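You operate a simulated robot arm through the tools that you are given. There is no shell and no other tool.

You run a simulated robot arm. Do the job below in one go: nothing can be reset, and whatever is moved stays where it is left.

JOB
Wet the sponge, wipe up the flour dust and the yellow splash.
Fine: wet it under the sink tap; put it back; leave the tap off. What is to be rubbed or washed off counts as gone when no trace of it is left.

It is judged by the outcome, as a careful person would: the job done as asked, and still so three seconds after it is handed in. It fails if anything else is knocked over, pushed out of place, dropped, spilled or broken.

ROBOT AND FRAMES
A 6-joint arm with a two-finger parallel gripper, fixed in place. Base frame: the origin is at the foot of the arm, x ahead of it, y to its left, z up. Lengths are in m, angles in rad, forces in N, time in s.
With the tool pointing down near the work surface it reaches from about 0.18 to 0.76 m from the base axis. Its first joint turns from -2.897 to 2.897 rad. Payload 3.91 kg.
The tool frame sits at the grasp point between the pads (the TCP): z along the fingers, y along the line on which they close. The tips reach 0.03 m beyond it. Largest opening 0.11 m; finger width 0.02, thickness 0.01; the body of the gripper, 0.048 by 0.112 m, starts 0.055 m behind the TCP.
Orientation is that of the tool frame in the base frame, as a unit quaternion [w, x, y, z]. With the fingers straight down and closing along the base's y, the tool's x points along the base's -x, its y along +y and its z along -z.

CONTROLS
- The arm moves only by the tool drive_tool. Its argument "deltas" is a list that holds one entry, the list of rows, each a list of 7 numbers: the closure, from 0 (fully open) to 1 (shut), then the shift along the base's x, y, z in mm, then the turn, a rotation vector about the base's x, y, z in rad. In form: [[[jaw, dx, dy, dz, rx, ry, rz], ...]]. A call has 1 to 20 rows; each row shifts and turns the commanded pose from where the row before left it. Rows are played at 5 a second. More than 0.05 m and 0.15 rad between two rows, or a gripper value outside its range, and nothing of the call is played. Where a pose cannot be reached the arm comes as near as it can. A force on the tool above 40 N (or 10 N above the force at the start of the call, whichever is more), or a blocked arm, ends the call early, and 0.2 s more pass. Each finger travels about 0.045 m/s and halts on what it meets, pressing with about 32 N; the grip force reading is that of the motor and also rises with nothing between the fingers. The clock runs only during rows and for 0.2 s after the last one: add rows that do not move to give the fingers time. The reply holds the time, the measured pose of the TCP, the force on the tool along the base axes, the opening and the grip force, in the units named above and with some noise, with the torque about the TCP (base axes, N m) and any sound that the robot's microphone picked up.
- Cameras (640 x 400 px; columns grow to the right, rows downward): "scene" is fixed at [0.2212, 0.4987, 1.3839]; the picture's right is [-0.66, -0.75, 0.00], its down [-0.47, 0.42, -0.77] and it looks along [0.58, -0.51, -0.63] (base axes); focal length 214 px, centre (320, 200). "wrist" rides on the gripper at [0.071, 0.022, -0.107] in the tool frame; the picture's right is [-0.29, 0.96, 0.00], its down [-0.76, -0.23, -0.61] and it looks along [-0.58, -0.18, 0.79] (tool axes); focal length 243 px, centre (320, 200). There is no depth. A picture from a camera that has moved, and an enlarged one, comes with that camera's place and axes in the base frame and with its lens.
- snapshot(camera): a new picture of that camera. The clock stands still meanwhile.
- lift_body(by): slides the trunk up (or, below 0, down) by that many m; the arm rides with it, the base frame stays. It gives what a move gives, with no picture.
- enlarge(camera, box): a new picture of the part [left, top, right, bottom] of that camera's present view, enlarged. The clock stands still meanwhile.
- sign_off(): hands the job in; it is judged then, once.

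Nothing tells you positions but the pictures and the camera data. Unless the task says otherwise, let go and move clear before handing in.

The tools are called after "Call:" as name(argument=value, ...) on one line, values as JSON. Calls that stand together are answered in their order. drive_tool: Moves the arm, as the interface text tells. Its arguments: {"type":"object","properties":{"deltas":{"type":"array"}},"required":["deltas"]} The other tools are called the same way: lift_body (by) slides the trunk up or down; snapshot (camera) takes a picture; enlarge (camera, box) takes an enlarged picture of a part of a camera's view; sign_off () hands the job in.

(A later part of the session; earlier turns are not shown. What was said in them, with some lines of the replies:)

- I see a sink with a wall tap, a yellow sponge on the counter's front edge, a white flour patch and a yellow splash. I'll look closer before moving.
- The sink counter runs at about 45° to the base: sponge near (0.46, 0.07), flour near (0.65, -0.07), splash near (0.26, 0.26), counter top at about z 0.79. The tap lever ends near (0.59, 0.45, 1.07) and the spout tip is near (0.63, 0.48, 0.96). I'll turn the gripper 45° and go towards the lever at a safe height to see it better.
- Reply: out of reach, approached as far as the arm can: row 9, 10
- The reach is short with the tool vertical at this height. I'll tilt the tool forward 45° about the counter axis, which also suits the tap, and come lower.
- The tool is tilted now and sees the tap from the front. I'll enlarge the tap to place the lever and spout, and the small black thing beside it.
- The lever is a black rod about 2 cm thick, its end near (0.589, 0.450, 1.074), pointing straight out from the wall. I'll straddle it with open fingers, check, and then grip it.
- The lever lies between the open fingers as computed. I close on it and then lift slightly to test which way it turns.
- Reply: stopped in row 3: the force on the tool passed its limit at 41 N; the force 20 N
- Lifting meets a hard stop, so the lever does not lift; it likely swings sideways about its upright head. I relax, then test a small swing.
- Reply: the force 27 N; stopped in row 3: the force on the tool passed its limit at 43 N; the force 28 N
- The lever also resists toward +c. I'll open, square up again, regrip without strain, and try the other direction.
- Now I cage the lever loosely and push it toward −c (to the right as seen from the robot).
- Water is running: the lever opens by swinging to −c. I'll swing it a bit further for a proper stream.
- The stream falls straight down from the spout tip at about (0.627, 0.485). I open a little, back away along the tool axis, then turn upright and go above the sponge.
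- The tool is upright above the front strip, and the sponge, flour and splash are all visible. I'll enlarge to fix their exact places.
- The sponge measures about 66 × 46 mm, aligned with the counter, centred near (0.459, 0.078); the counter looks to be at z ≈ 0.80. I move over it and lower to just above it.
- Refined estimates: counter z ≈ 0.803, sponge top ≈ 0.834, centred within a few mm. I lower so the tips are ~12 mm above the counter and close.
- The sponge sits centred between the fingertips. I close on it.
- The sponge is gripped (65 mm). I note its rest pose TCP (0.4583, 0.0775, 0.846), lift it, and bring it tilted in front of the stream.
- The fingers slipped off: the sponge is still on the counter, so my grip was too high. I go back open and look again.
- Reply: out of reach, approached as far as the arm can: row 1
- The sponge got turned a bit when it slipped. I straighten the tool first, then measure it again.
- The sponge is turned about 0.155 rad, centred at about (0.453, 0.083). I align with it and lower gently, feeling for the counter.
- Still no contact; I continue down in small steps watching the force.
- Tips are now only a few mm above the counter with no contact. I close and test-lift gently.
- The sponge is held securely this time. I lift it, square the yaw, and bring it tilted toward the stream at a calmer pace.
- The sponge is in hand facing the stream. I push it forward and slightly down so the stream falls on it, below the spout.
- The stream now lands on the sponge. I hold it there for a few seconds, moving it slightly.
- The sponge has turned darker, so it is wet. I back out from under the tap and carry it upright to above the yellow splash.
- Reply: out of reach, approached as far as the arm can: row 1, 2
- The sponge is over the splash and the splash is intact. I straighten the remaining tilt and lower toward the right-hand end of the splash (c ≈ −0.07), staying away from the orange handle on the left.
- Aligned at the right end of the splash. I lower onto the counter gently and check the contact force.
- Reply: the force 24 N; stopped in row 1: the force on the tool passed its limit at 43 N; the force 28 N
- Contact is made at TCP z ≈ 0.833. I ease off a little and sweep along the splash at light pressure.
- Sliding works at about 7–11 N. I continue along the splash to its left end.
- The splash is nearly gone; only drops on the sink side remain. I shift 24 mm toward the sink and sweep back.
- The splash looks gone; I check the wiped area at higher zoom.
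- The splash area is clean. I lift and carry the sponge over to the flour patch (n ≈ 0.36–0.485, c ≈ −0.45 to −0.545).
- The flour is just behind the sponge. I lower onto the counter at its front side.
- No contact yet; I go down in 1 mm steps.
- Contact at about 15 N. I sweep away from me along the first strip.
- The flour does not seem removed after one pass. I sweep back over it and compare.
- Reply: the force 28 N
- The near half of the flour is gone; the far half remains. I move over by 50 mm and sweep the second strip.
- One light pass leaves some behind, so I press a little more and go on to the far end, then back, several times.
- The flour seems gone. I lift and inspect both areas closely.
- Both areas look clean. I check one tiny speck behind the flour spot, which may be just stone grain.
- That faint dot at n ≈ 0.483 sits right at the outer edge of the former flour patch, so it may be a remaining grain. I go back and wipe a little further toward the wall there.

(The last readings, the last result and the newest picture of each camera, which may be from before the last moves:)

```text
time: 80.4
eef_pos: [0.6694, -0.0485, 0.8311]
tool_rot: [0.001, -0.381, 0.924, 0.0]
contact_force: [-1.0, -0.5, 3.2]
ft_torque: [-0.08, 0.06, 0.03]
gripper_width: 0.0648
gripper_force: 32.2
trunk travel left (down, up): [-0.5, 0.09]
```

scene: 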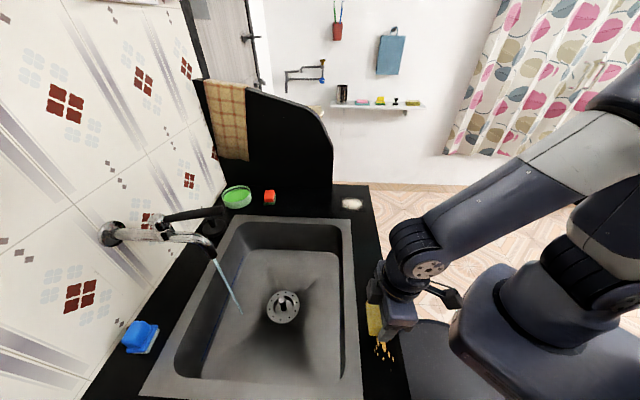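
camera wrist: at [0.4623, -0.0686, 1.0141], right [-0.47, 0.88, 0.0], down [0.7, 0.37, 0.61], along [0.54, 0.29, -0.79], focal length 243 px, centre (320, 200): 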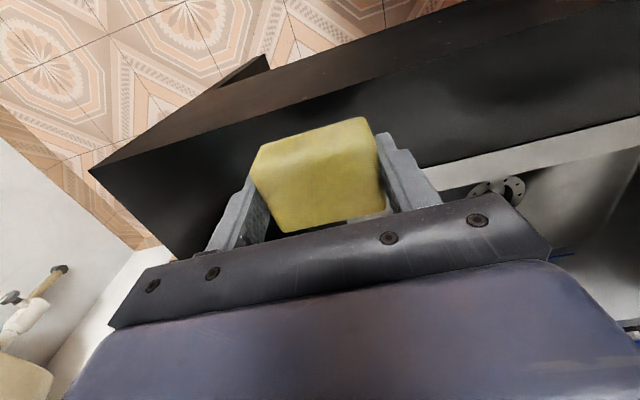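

Contact made. I press a bit and rub back and forth out to n ≈ 0.477, then cover both sides.

Call:
drive_tool(deltas=[[[1, 0, 0, -0.7, 0, 0, 0], [1, 7, 7, 0, 0, 0, 0], [1, 7, 7, 0, 0, 0, 0], [1, 7, 7, 0, 0, 0, 0], [1, 6, 6, 0, 0, 0, 0], [1, -7, -7, 0, 0, 0, 0], [1, -7, -7, 0, 0, 0, 0], [1, -7, -7, 0, 0, 0, 0], [1, 7, 7, 0, 0, 0, 0], [1, 7, 7, 0, 0, 0, 0], [1, 7, 7, 0, 0, 0, 0], [1, 0, 0, 0, 0, 0, 0]]])

Call:
drive_tool(deltas=[[[1, 6, -6, 0, 0, 0, 0], [1, 6, -6, 0, 0, 0, 0], [1, -6, 6, 0, 0, 0, 0], [1, -6, 6, 0, 0, 0, 0], [1, -7, 7, 0, 0, 0, 0], [1, -7, 7, 0, 0, 0, 0], [1, -7, 7, 0, 0, 0, 0], [1, 7, -7, 0, 0, 0, 0], [1, 7, -7, 0, 0, 0, 0], [1, 0, 0, 0, 0, 0, 0], [1, -7, -7, 0, 0, 0, 0], [1, -7, -7, 0, 0, 0, 0], [1, -7, -7, 0, 0, 0, 0], [1, -7, -7, 0, 0, 0, 0], [1, 0, 0, 0, 0, 0, 0]]])

Call:
enlarge(camera="scene", box=[318, 180, 358, 210])

```text
time: 83.0
eef_pos: [0.6962, -0.0205, 0.8309]
tool_rot: [0.001, -0.381, 0.924, 0.0]
contact_force: [-1.1, -2.0, 4.3]
ft_torque: [-0.1, 0.06, -0.02]
gripper_width: 0.0648
gripper_force: 31.9
trunk travel left (down, up): [-0.5, 0.09]
```

```text
time: 86.2
eef_pos: [0.6614, -0.0415, 0.8318]
tool_rot: [0.001, -0.382, 0.924, 0.001]
contact_force: [1.3, 0.5, 6.2]
ft_torque: [0.01, -0.05, 0.01]
gripper_width: 0.0649
gripper_force: 32.4
trunk travel left (down, up): [-0.5, 0.09]
```

```text
13.33 times, centred on (338, 195) of scene
camera zoom: at [0.2212, 0.4987, 1.3839], right [-0.66, -0.75, 0.0], down [-0.47, 0.42, -0.77], along [0.58, -0.51, -0.63], focal length 2860 px, centre (80, 267)
```

zoom: 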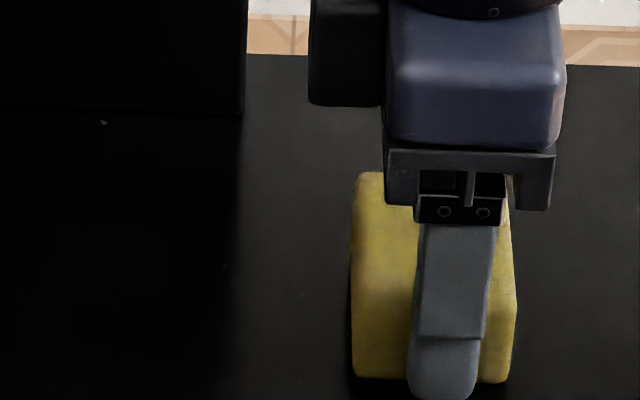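

A faint dot is still there after being wiped, so it is likely stone grain. I raise the arm and view the spot from the wrist camera to be sure.

Call:
drive_tool(deltas=[[[1, 0, 0, 15, 0, 0, 0], [1, 0, 0, 30, 0, 0, 0], [1, 0, 20, 30, 0, 0, 0], [1, 0, 30, 30, 0, 0, 0], [1, 0, 30, 30, 0, 0, 0], [1, 0, 30, 0, 0, 0, 0], [1, 0, 0, 0, 0, 0, 0]]])

Call:
snapshot(camera="wrist")

Call:
enlarge(camera="scene", box=[330, 180, 370, 210])

```text
time: 87.8
eef_pos: [0.662, 0.0681, 0.9661]
tool_rot: [0.001, -0.382, 0.924, 0.001]
contact_force: [0.6, 0.5, -0.7]
ft_torque: [0.0, 0.0, -0.01]
gripper_width: 0.0651
gripper_force: 31.6
trunk travel left (down, up): [-0.5, 0.09]
```

```text
taken
camera wrist: at [0.5961, 0.0337, 1.0734], right [-0.47, 0.88, 0.0], down [0.7, 0.37, 0.61], along [0.54, 0.29, -0.79], focal length 243 px, centre (320, 200)
```

wrist: 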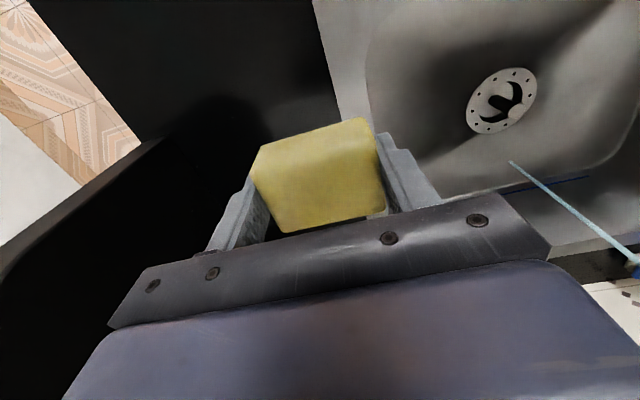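

```text
13.33 times, centred on (350, 195) of scene
camera zoom: at [0.2212, 0.4987, 1.3839], right [-0.66, -0.75, 0.0], down [-0.47, 0.42, -0.77], along [0.58, -0.51, -0.63], focal length 2860 px, centre (-80, 267)
```

zoom: 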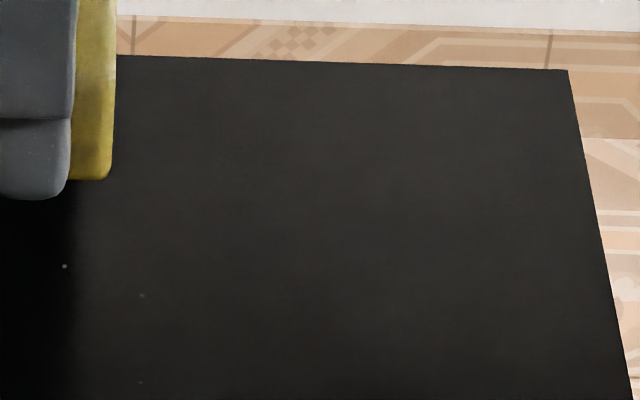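

Call:
enlarge(camera="wrist", box=[120, 0, 330, 140])

Call:
enlarge(camera="wrist", box=[170, 60, 260, 130])

```text
2.86 times, centred on (225, 70) of wrist
camera zoom: at [0.5961, 0.0337, 1.0734], right [-0.47, 0.88, 0.0], down [0.7, 0.37, 0.61], along [0.54, 0.29, -0.79], focal length 693 px, centre (591, 571)
```

zoom: 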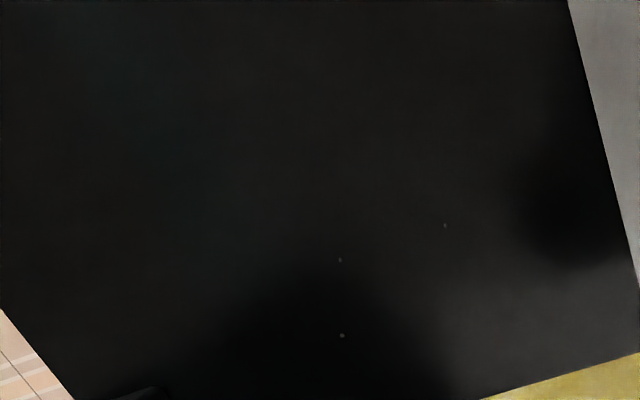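

```text
5.71 times, centred on (215, 95) of wrist
camera zoom: at [0.5961, 0.0337, 1.0734], right [-0.47, 0.88, 0.0], down [0.7, 0.37, 0.61], along [0.54, 0.29, -0.79], focal length 1386 px, centre (920, 800)
```

zoom: 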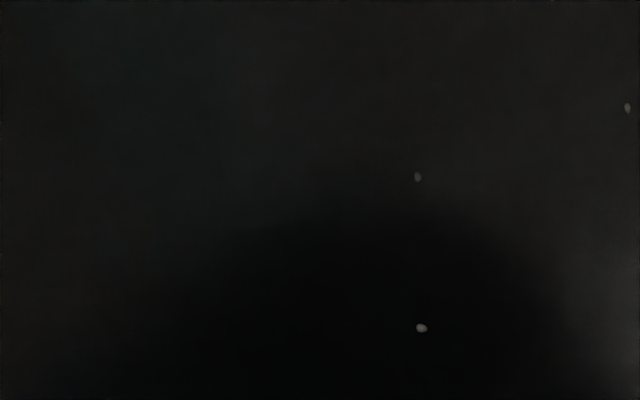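

Three isolated grey flecks are visible; two sit right at the former flour edge. To be certain they are stone grain, I'll rub directly over them with the sponge centre.

Call:
drive_tool(deltas=[[[1, 9, -23, -10, 0, 0, 0], [1, 9, -23, -25, 0, 0, 0], [1, 8.2, -24, -30, 0, 0, 0], [1, 0, 0, -30, 0, 0, 0], [1, 0, 0, -25, 0, 0, 0], [1, 0, 0, -10, 0, 0, 0], [1, 0, 0, -3, 0, 0, 0], [1, 0, 0, 0, 0, 0, 0]]])

Call:
drive_tool(deltas=[[[1, 0, 0, -1, 0, 0, 0], [1, 0, 0, -0.7, 0, 0, 0], [1, 0, 0, 0, 0, 0, 0]]])

```text
time: 89.6
eef_pos: [0.6878, -0.0017, 0.8337]
tool_rot: [0.002, -0.382, 0.924, 0.0]
contact_force: [-0.2, 0.5, -0.2]
ft_torque: [-0.01, -0.01, -0.02]
gripper_width: 0.0649
gripper_force: 32.1
trunk travel left (down, up): [-0.5, 0.09]
```

```text
time: 90.4
eef_pos: [0.6883, -0.0017, 0.8308]
tool_rot: [0.002, -0.382, 0.924, 0.001]
contact_force: [0.3, 0.3, 2.2]
ft_torque: [0.0, 0.03, 0.01]
gripper_width: 0.0648
gripper_force: 32.1
trunk travel left (down, up): [-0.5, 0.09]
```

Call:
drive_tool(deltas=[[[1, 0, 0, -1, 0, 0, 0], [1, 5, -5, 0, 0, 0, 0], [1, 5, -5, 0, 0, 0, 0], [1, -5, 5, 0, 0, 0, 0], [1, -5, 5, 0, 0, 0, 0], [1, -5, 5, 0, 0, 0, 0], [1, -5, 5, 0, 0, 0, 0], [1, 5, -5, 0, 0, 0, 0], [1, 5, -5, 0, 0, 0, 0], [1, -5, -5, 0, 0, 0, 0], [1, -5, -5, 0, 0, 0, 0], [1, 5, 5, 0, 0, 0, 0], [1, 5, 5, 0, 0, 0, 0], [1, 0, 0, 0, 0, 0, 0]]])

Call:
drive_tool(deltas=[[[1, 0, 0, 15, 0, 0, 0], [1, 0, 0, 30, 0, 0, 0], [1, -9, 20, 30, 0, 0, 0], [1, -9, 25, 30, 0, 0, 0], [1, -8, 25, 30, 0, 0, 0], [1, 0, 0, 0, 0, 0, 0]]])

Call:
enlarge(camera="wrist", box=[120, 0, 330, 140])

Call:
enlarge(camera="scene", box=[330, 180, 370, 210])

```text
time: 93.4
eef_pos: [0.6868, -0.0031, 0.8325]
tool_rot: [0.002, -0.382, 0.924, 0.001]
contact_force: [-1.9, -6.3, 12.3]
ft_torque: [-0.17, 0.11, -0.01]
gripper_width: 0.065
gripper_force: 31.8
trunk travel left (down, up): [-0.5, 0.09]
```

```text
time: 94.8
eef_pos: [0.6635, 0.0704, 0.9654]
tool_rot: [0.002, -0.382, 0.924, 0.001]
contact_force: [0.4, 0.7, -1.2]
ft_torque: [-0.01, -0.05, -0.04]
gripper_width: 0.0649
gripper_force: 32.1
trunk travel left (down, up): [-0.5, 0.09]
```

```text
2.86 times, centred on (225, 70) of wrist
camera zoom: at [0.5974, 0.0361, 1.0732], right [-0.47, 0.88, 0.0], down [0.7, 0.37, 0.61], along [0.54, 0.29, -0.79], focal length 693 px, centre (591, 571)
```

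zoom: 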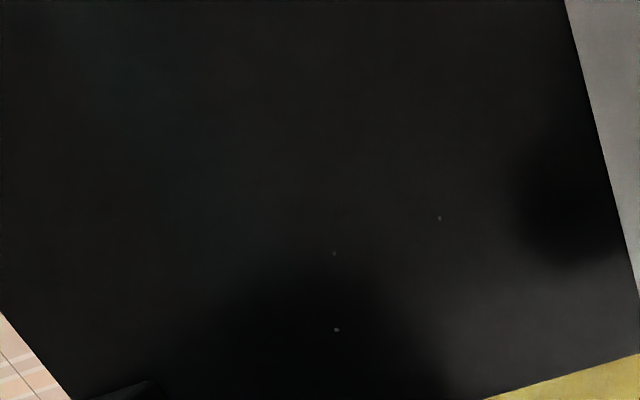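

```text
13.33 times, centred on (350, 195) of scene
camera zoom: at [0.2212, 0.4987, 1.3839], right [-0.66, -0.75, 0.0], down [-0.47, 0.42, -0.77], along [0.58, -0.51, -0.63], focal length 2860 px, centre (-80, 267)
```

zoom: 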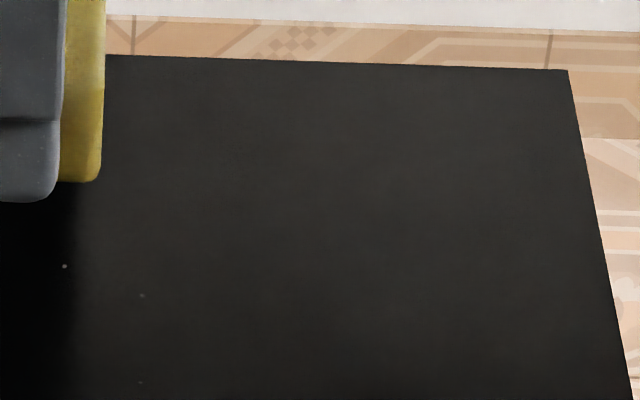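

The flecks are unchanged, so they belong to the stone. I check the splash area at the same strong zoom before putting the sponge back.

Call:
enlarge(camera="scene", box=[360, 298, 410, 332])

Call:
enlarge(camera="scene", box=[360, 328, 410, 362])

Call:
enlarge(camera="scene", box=[360, 355, 420, 395])

```text
11.76 times, centred on (385, 315) of scene
camera zoom: at [0.2212, 0.4987, 1.3839], right [-0.66, -0.75, 0.0], down [-0.47, 0.42, -0.77], along [0.58, -0.51, -0.63], focal length 2523 px, centre (-445, -1153)
```

zoom: 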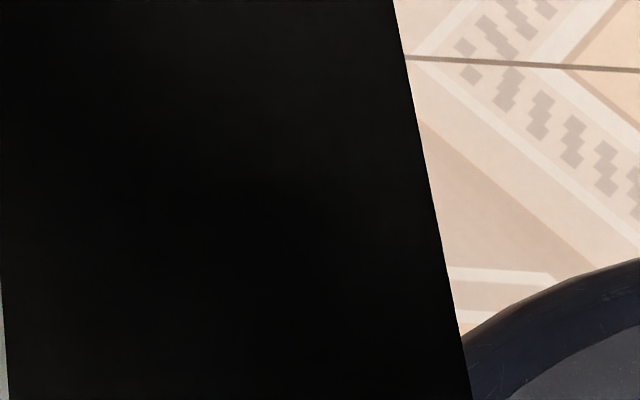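

```text
11.76 times, centred on (385, 345) of scene
camera zoom: at [0.2212, 0.4987, 1.3839], right [-0.66, -0.75, 0.0], down [-0.47, 0.42, -0.77], along [0.58, -0.51, -0.63], focal length 2523 px, centre (-445, -1506)
```

zoom: 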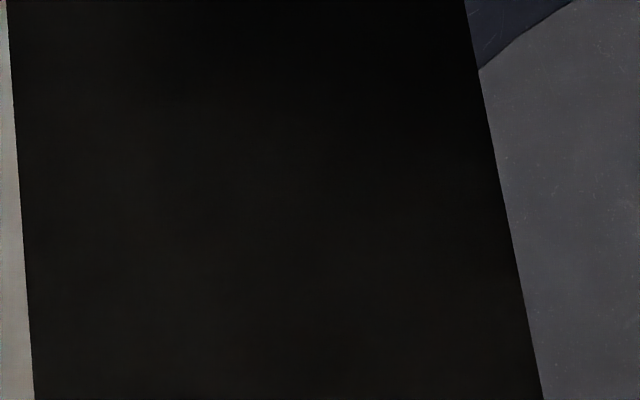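

```text
10.00 times, centred on (390, 375) of scene
camera zoom: at [0.2212, 0.4987, 1.3839], right [-0.66, -0.75, 0.0], down [-0.47, 0.42, -0.77], along [0.58, -0.51, -0.63], focal length 2145 px, centre (-380, -1550)
```

zoom: 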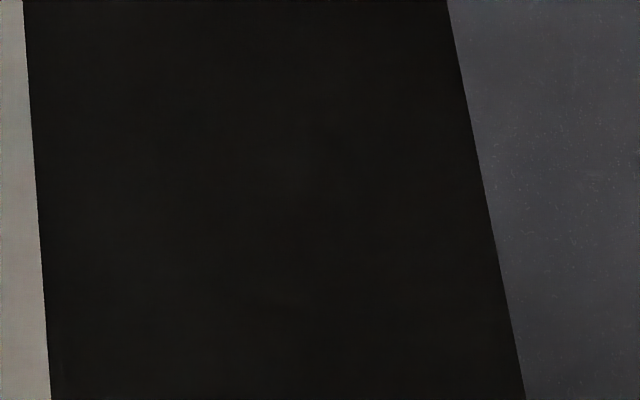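

No trace of the splash. I carry the sponge back to its original place and lower it.

Call:
drive_tool(deltas=[[[1, -25.6, 0.8, 0, 0, 0, 0], [1, -25.6, 0.8, 0, 0, 0, 0], [1, -25.6, 0.8, 0, 0, 0, 0], [1, -25.6, 0.8, 0, 0, 0, 0], [1, -25.6, 0.8, 0, 0, 0, 0], [1, -25.6, 0.8, 0, 0, 0, 0], [1, -25.6, 0.8, 0, 0, 0, 0], [1, -25.3, 1, 0, 0, 0, 0], [1, 0, 0, -30, 0, 0, 0], [1, 0, 0, -35, 0, 0, 0], [1, 0, 0, -35, 0, 0, 0], [1, 0, 0, -20, 0, 0, 0], [1, 0, 0, -8, 0, 0, 0], [1, 0, 0, 0, 0, 0, 0]]])

```text
time: 97.8
eef_pos: [0.4569, 0.0747, 0.8386]
tool_rot: [0.001, -0.381, 0.925, 0.001]
contact_force: [0.0, 1.2, -1.0]
ft_torque: [0.02, -0.01, -0.02]
gripper_width: 0.0649
gripper_force: 32.2
trunk travel left (down, up): [-0.5, 0.09]
```

Call:
drive_tool(deltas=[[[1, 1, 2, -3, 0, 0, 0], [1, 1, 0.5, -2, 0, 0, 0], [1, 0, 0, -1, 0, 0, 0], [1, 0, 0, 0, 0, 0, 0]]])

```text
time: 98.8
eef_pos: [0.4599, 0.0772, 0.8318]
tool_rot: [0.002, -0.382, 0.924, 0.001]
contact_force: [0.1, -1.2, 0.9]
ft_torque: [-0.05, -0.04, -0.03]
gripper_width: 0.0652
gripper_force: 32.2
trunk travel left (down, up): [-0.5, 0.09]
```

The sponge is at its original spot and just touching. I open and lift straight up.

Call:
drive_tool(deltas=[[[0.35, 0, 0, 0, 0, 0, 0], [0.25, 0, 0, 0, 0, 0, 0], [0.1, 0, 0, 0, 0, 0, 0], [0, 0, 0, 0, 0, 0, 0], [0, 0, 0, 0, 0, 0, 0], [0, 0, 0, 10, 0, 0, 0], [0, 0, 0, 30, 0, 0, 0], [0, 0, 0, 40, 0, 0, 0], [0, 0, 0, 40, 0, 0, 0], [0, 0, 0, 0, 0, 0, 0]]])

Call:
snapshot(camera="wrist")

Call:
enlarge(camera="scene", box=[310, 170, 430, 290])

```text
time: 101.0
eef_pos: [0.4592, 0.078, 0.9535]
tool_rot: [0.002, -0.382, 0.924, 0.001]
contact_force: [0.1, 0.0, -0.8]
ft_torque: [0.0, 0.02, -0.03]
gripper_width: 0.1099
gripper_force: 0.1
trunk travel left (down, up): [-0.5, 0.09]
```

```text
taken
camera wrist: at [0.3926, 0.0442, 1.0603], right [-0.47, 0.88, 0.0], down [0.7, 0.37, 0.61], along [0.54, 0.29, -0.79], focal length 243 px, centre (320, 200)
```

wrist: 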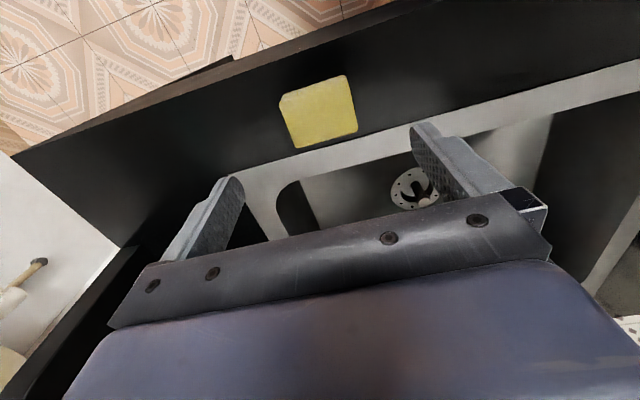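

```text
3.33 times, centred on (370, 230) of scene
camera zoom: at [0.2212, 0.4987, 1.3839], right [-0.66, -0.75, 0.0], down [-0.47, 0.42, -0.77], along [0.58, -0.51, -0.63], focal length 715 px, centre (153, 100)
```

zoom: 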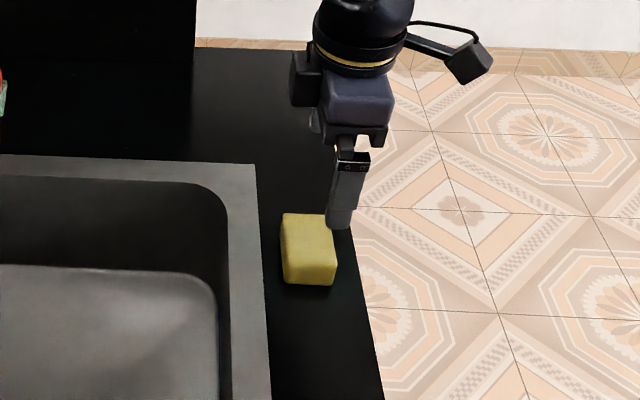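

The sponge rests back in its place within a few mm. Now I return to the tap lever with the same tilted approach as when I left it.

Call:
drive_tool(deltas=[[[0, 0, 0, 40, 0, 0, 0], [0, 0, 0, 40, 0, 0, 0], [0, 0, 0, 40, 0, 0, 0], [0, 14.5, 31.6, 9.6, 0.0916, -0.0663, 0.0423], [0, 14.5, 31.6, 9.6, 0.0916, -0.0663, 0.0423], [0, 14.5, 31.6, 9.6, 0.0916, -0.0663, 0.0423], [0, 14.5, 31.6, 9.6, 0.0916, -0.0663, 0.0423], [0, 14.5, 31.6, 9.6, 0.0916, -0.0663, 0.0423], [0, 14.5, 31.6, 9.6, 0.0916, -0.0663, 0.0423], [0, 14.5, 31.6, 9.6, 0.0916, -0.0663, 0.0423], [0, 14.5, 31.6, 9.6, 0, 0, 0], [0, 14.3, 31.6, 9.6, 0, 0, 0], [0, 0, 0, 0, 0, 0, 0], [0, 0, 0, 0, 0, 0, 0]]])

Call:
snapshot(camera="wrist")

Call:
snapshot(camera="scene")

```text
time: 104.0
eef_pos: [0.589, 0.36, 1.1594]
tool_rot: [0.329, -0.481, 0.787, 0.203]
contact_force: [0.1, -0.5, 0.3]
ft_torque: [0.02, 0.04, 0.0]
gripper_width: 0.1101
gripper_force: 0.2
trunk travel left (down, up): [-0.5, 0.09]
```

```text
taken
camera wrist: at [0.5128, 0.2586, 1.1844], right [-0.76, 0.62, 0.21], down [0.25, -0.02, 0.97], along [0.6, 0.79, -0.14], focal length 243 px, centre (320, 200)
```

wrist: 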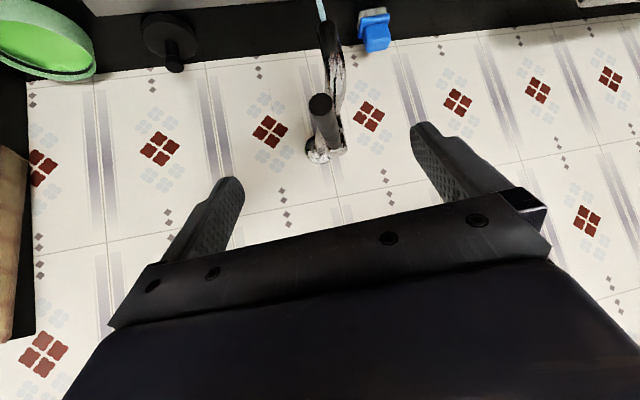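

```text
taken
```

scene: 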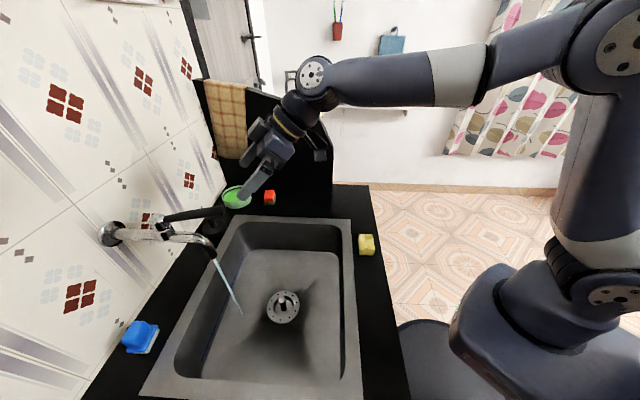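

The lever is where I left it. I advance to straddle it, cage it loosely, then swing it back toward +c.

Call:
drive_tool(deltas=[[[0, 9.7, 19.3, -21, 0, 0, 0], [0, 9.7, 19.3, -21, 0, 0, 0], [0, 9.7, 19.3, -21, 0, 0, 0], [0, 9.7, 19.3, -21, 0, 0, 0], [0.4, 0, 0, 0, 0, 0, 0], [0.6, 0, 0, 0, 0, 0, 0], [0.76, 0, 0, 0, 0, 0, 0], [0.76, 0, 0, 0, 0, 0, 0], [0.76, 0, 0, 0, 0, 0, 0]]])

Call:
snapshot(camera="wrist")

```text
time: 106.0
eef_pos: [0.629, 0.4388, 1.073]
tool_rot: [0.329, -0.48, 0.787, 0.203]
contact_force: [0.7, 0.2, 0.1]
ft_torque: [0.01, 0.02, 0.01]
gripper_width: 0.0262
gripper_force: 0.2
trunk travel left (down, up): [-0.5, 0.09]
```

```text
taken
camera wrist: at [0.551, 0.3372, 1.0995], right [-0.76, 0.62, 0.21], down [0.25, -0.02, 0.97], along [0.6, 0.79, -0.14], focal length 243 px, centre (320, 200)
```

wrist: 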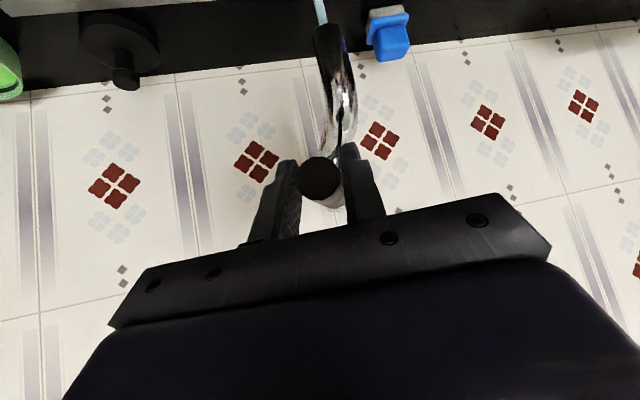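

The lever is caged. I swing it back along the reverse path.

Call:
drive_tool(deltas=[[[0.76, -4, 2.8, 0, 0, 0, -0.045], [0.76, -3.9, 3, 0, 0, 0, -0.045], [0.76, -3.8, 3.2, 0, 0, 0, -0.045], [0.76, -3.8, 3.2, 0, 0, 0, -0.045], [0.76, -2.8, 2.8, 0, 0, 0, -0.035], [0.76, -2.8, 2.8, 0, 0, 0, -0.035], [0.76, -2.8, 2.8, 0, 0, 0, -0.035], [0.76, -2.8, 2.8, 0, 0, 0, -0.02], [0.76, -1.5, 1.5, 0, 0, 0, 0], [0.76, 0, 0, 0, 0, 0, 0]]])

Call:
enlarge(camera="scene", box=[90, 150, 270, 330])

Call:
snapshot(camera="wrist")

```text
time: 108.2
eef_pos: [0.6, 0.4638, 1.0751]
tool_rot: [0.356, -0.354, 0.852, 0.15]
contact_force: [1.6, -0.6, -0.4]
ft_torque: [0.03, -0.06, -0.05]
gripper_width: 0.0274
gripper_force: 1.0
trunk travel left (down, up): [-0.5, 0.09]
```

```text
2.22 times, centred on (180, 240) of scene
camera zoom: at [0.2212, 0.4987, 1.3839], right [-0.66, -0.75, 0.0], down [-0.47, 0.42, -0.77], along [0.58, -0.51, -0.63], focal length 477 px, centre (631, 111)
```

zoom: 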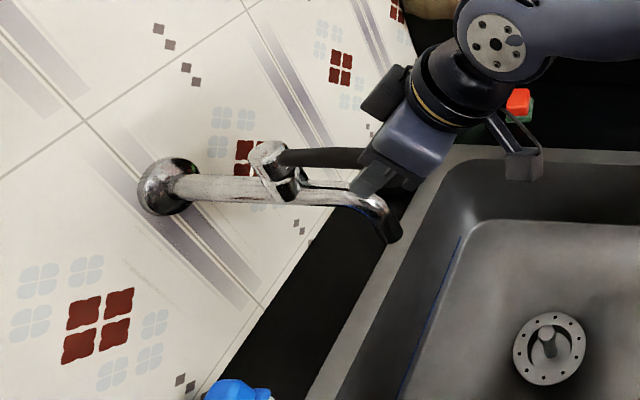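

```text
taken
camera wrist: at [0.4961, 0.3905, 1.0993], right [-0.54, 0.82, 0.21], down [0.24, -0.09, 0.97], along [0.81, 0.57, -0.14], focal length 243 px, centre (320, 200)
```

wrist: 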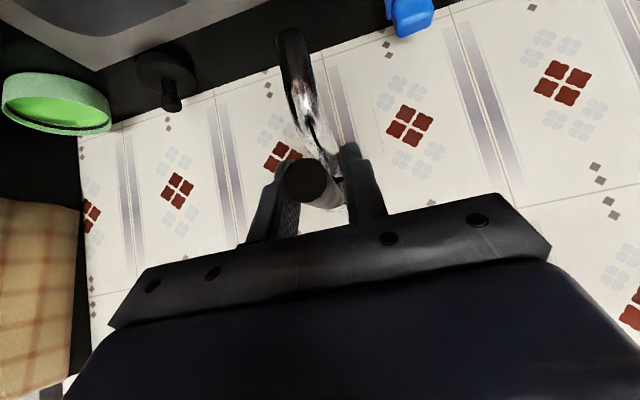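

The water has stopped and the lever is at its stop. I give it a last gentle nudge, then release and back away.

Call:
drive_tool(deltas=[[[0.76, -1, 1, 0, 0, 0, 0], [0.76, 0, 0, 0, 0, 0, 0]]])

Call:
drive_tool(deltas=[[[0.6, 0.5, -0.5, 0, 0, 0, 0], [0.55, 0, 0, 0, 0, 0, 0], [0.5, -10, -12, 15, 0, 0, 0], [0.4, -16, -18, 19, 0, 0, 0], [0.2, -19, -22, 19, 0, 0, 0], [0, -19, -22, 19, 0, 0, 0], [0, -19, -22, 19, 0, 0, 0], [0, 0, 0, 0, 0, 0, 0]]])

Call:
snapshot(camera="wrist")

Call:
snapshot(camera="scene")

Call:
enlarge(camera="scene", box=[90, 180, 230, 290])

Call:
enlarge(camera="scene", box=[310, 170, 430, 290])

```text
time: 108.8
eef_pos: [0.5999, 0.4646, 1.0738]
tool_rot: [0.355, -0.355, 0.852, 0.15]
contact_force: [3.4, -4.2, 0.0]
ft_torque: [0.03, 0.01, -0.1]
gripper_width: 0.0294
gripper_force: 2.9
trunk travel left (down, up): [-0.5, 0.09]
```

```text
time: 110.6
eef_pos: [0.5155, 0.368, 1.1631]
tool_rot: [0.356, -0.355, 0.851, 0.15]
contact_force: [-0.1, 0.1, 0.2]
ft_torque: [-0.02, 0.01, 0.02]
gripper_width: 0.1099
gripper_force: 0.0
trunk travel left (down, up): [-0.5, 0.09]
```

```text
taken
camera wrist: at [0.4121, 0.2955, 1.1887], right [-0.54, 0.82, 0.21], down [0.24, -0.09, 0.97], along [0.81, 0.57, -0.14], focal length 243 px, centre (320, 200)
```

wrist: 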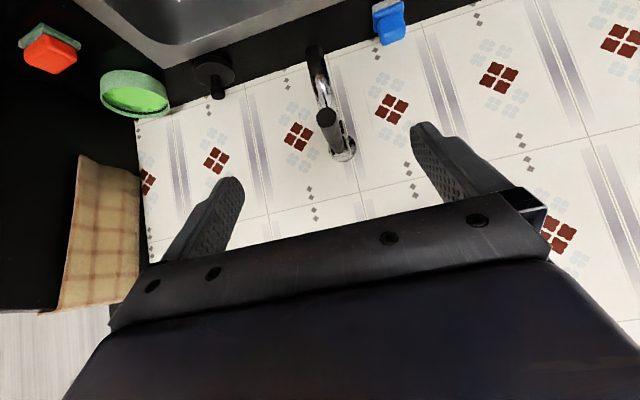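

```text
taken
```

scene: 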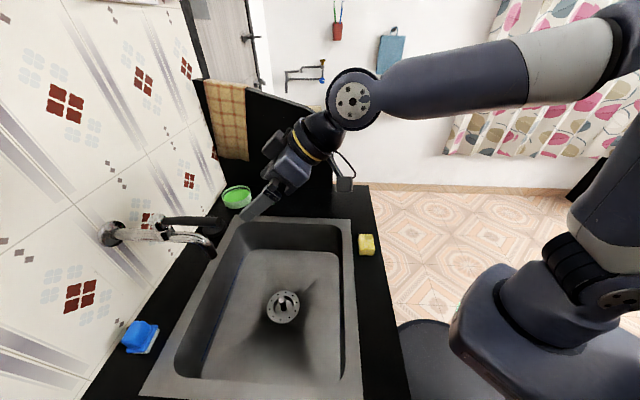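

```text
3.64 times, centred on (160, 235) of scene
camera zoom: at [0.2212, 0.4987, 1.3839], right [-0.66, -0.75, 0.0], down [-0.47, 0.42, -0.77], along [0.58, -0.51, -0.63], focal length 780 px, centre (902, 73)
```

zoom: 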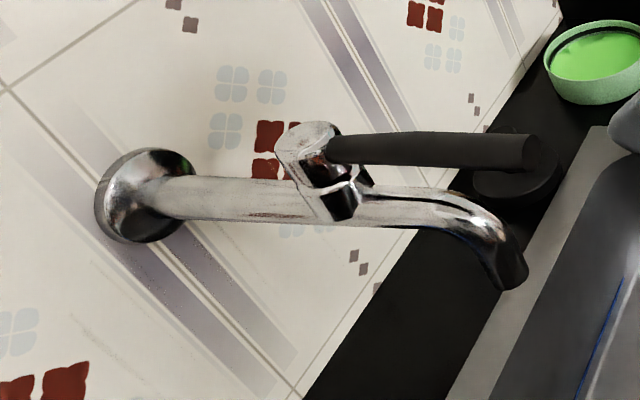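

```text
3.33 times, centred on (370, 230) of scene
camera zoom: at [0.2212, 0.4987, 1.3839], right [-0.66, -0.75, 0.0], down [-0.47, 0.42, -0.77], along [0.58, -0.51, -0.63], focal length 715 px, centre (153, 100)
```

zoom: 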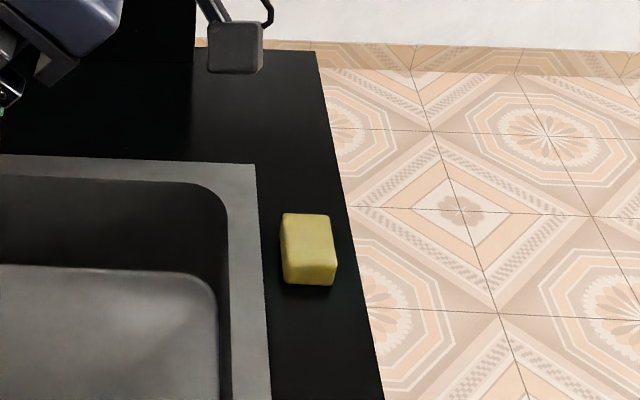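

The tap is off with its lever back in line, the flour and the splash are gone, and the sponge is back within about 8 mm of where it lay. Nothing else has moved and the gripper is open and clear, so I hand in.

Call:
sign_off()

```text
The job is handed in.
```

The flour dust and the yellow splash are both wiped up, the tap is off, and the sponge is back in its place. I handed the job in with the gripper open and clear.

- **Wetting:** I held the sponge under the running tap for about four seconds. It darkened slightly under the stream.
- **Wiping:** No trace of the splash shows at strong zoom. Three faint grey specks remain at or near the edge of the flour spot. The two at the edge did not change when I rubbed directly over them. All three look like the flecks elsewhere in the counter stone, so I took them as part of it.
- **Sponge:** It sits about 8 mm from where it started. My first grip slipped and turned it on the counter. I set it back square with the counter when I returned it.
- **Tap:** The lever is back in its starting position and the water has stopped.

Nothing else in view has moved.
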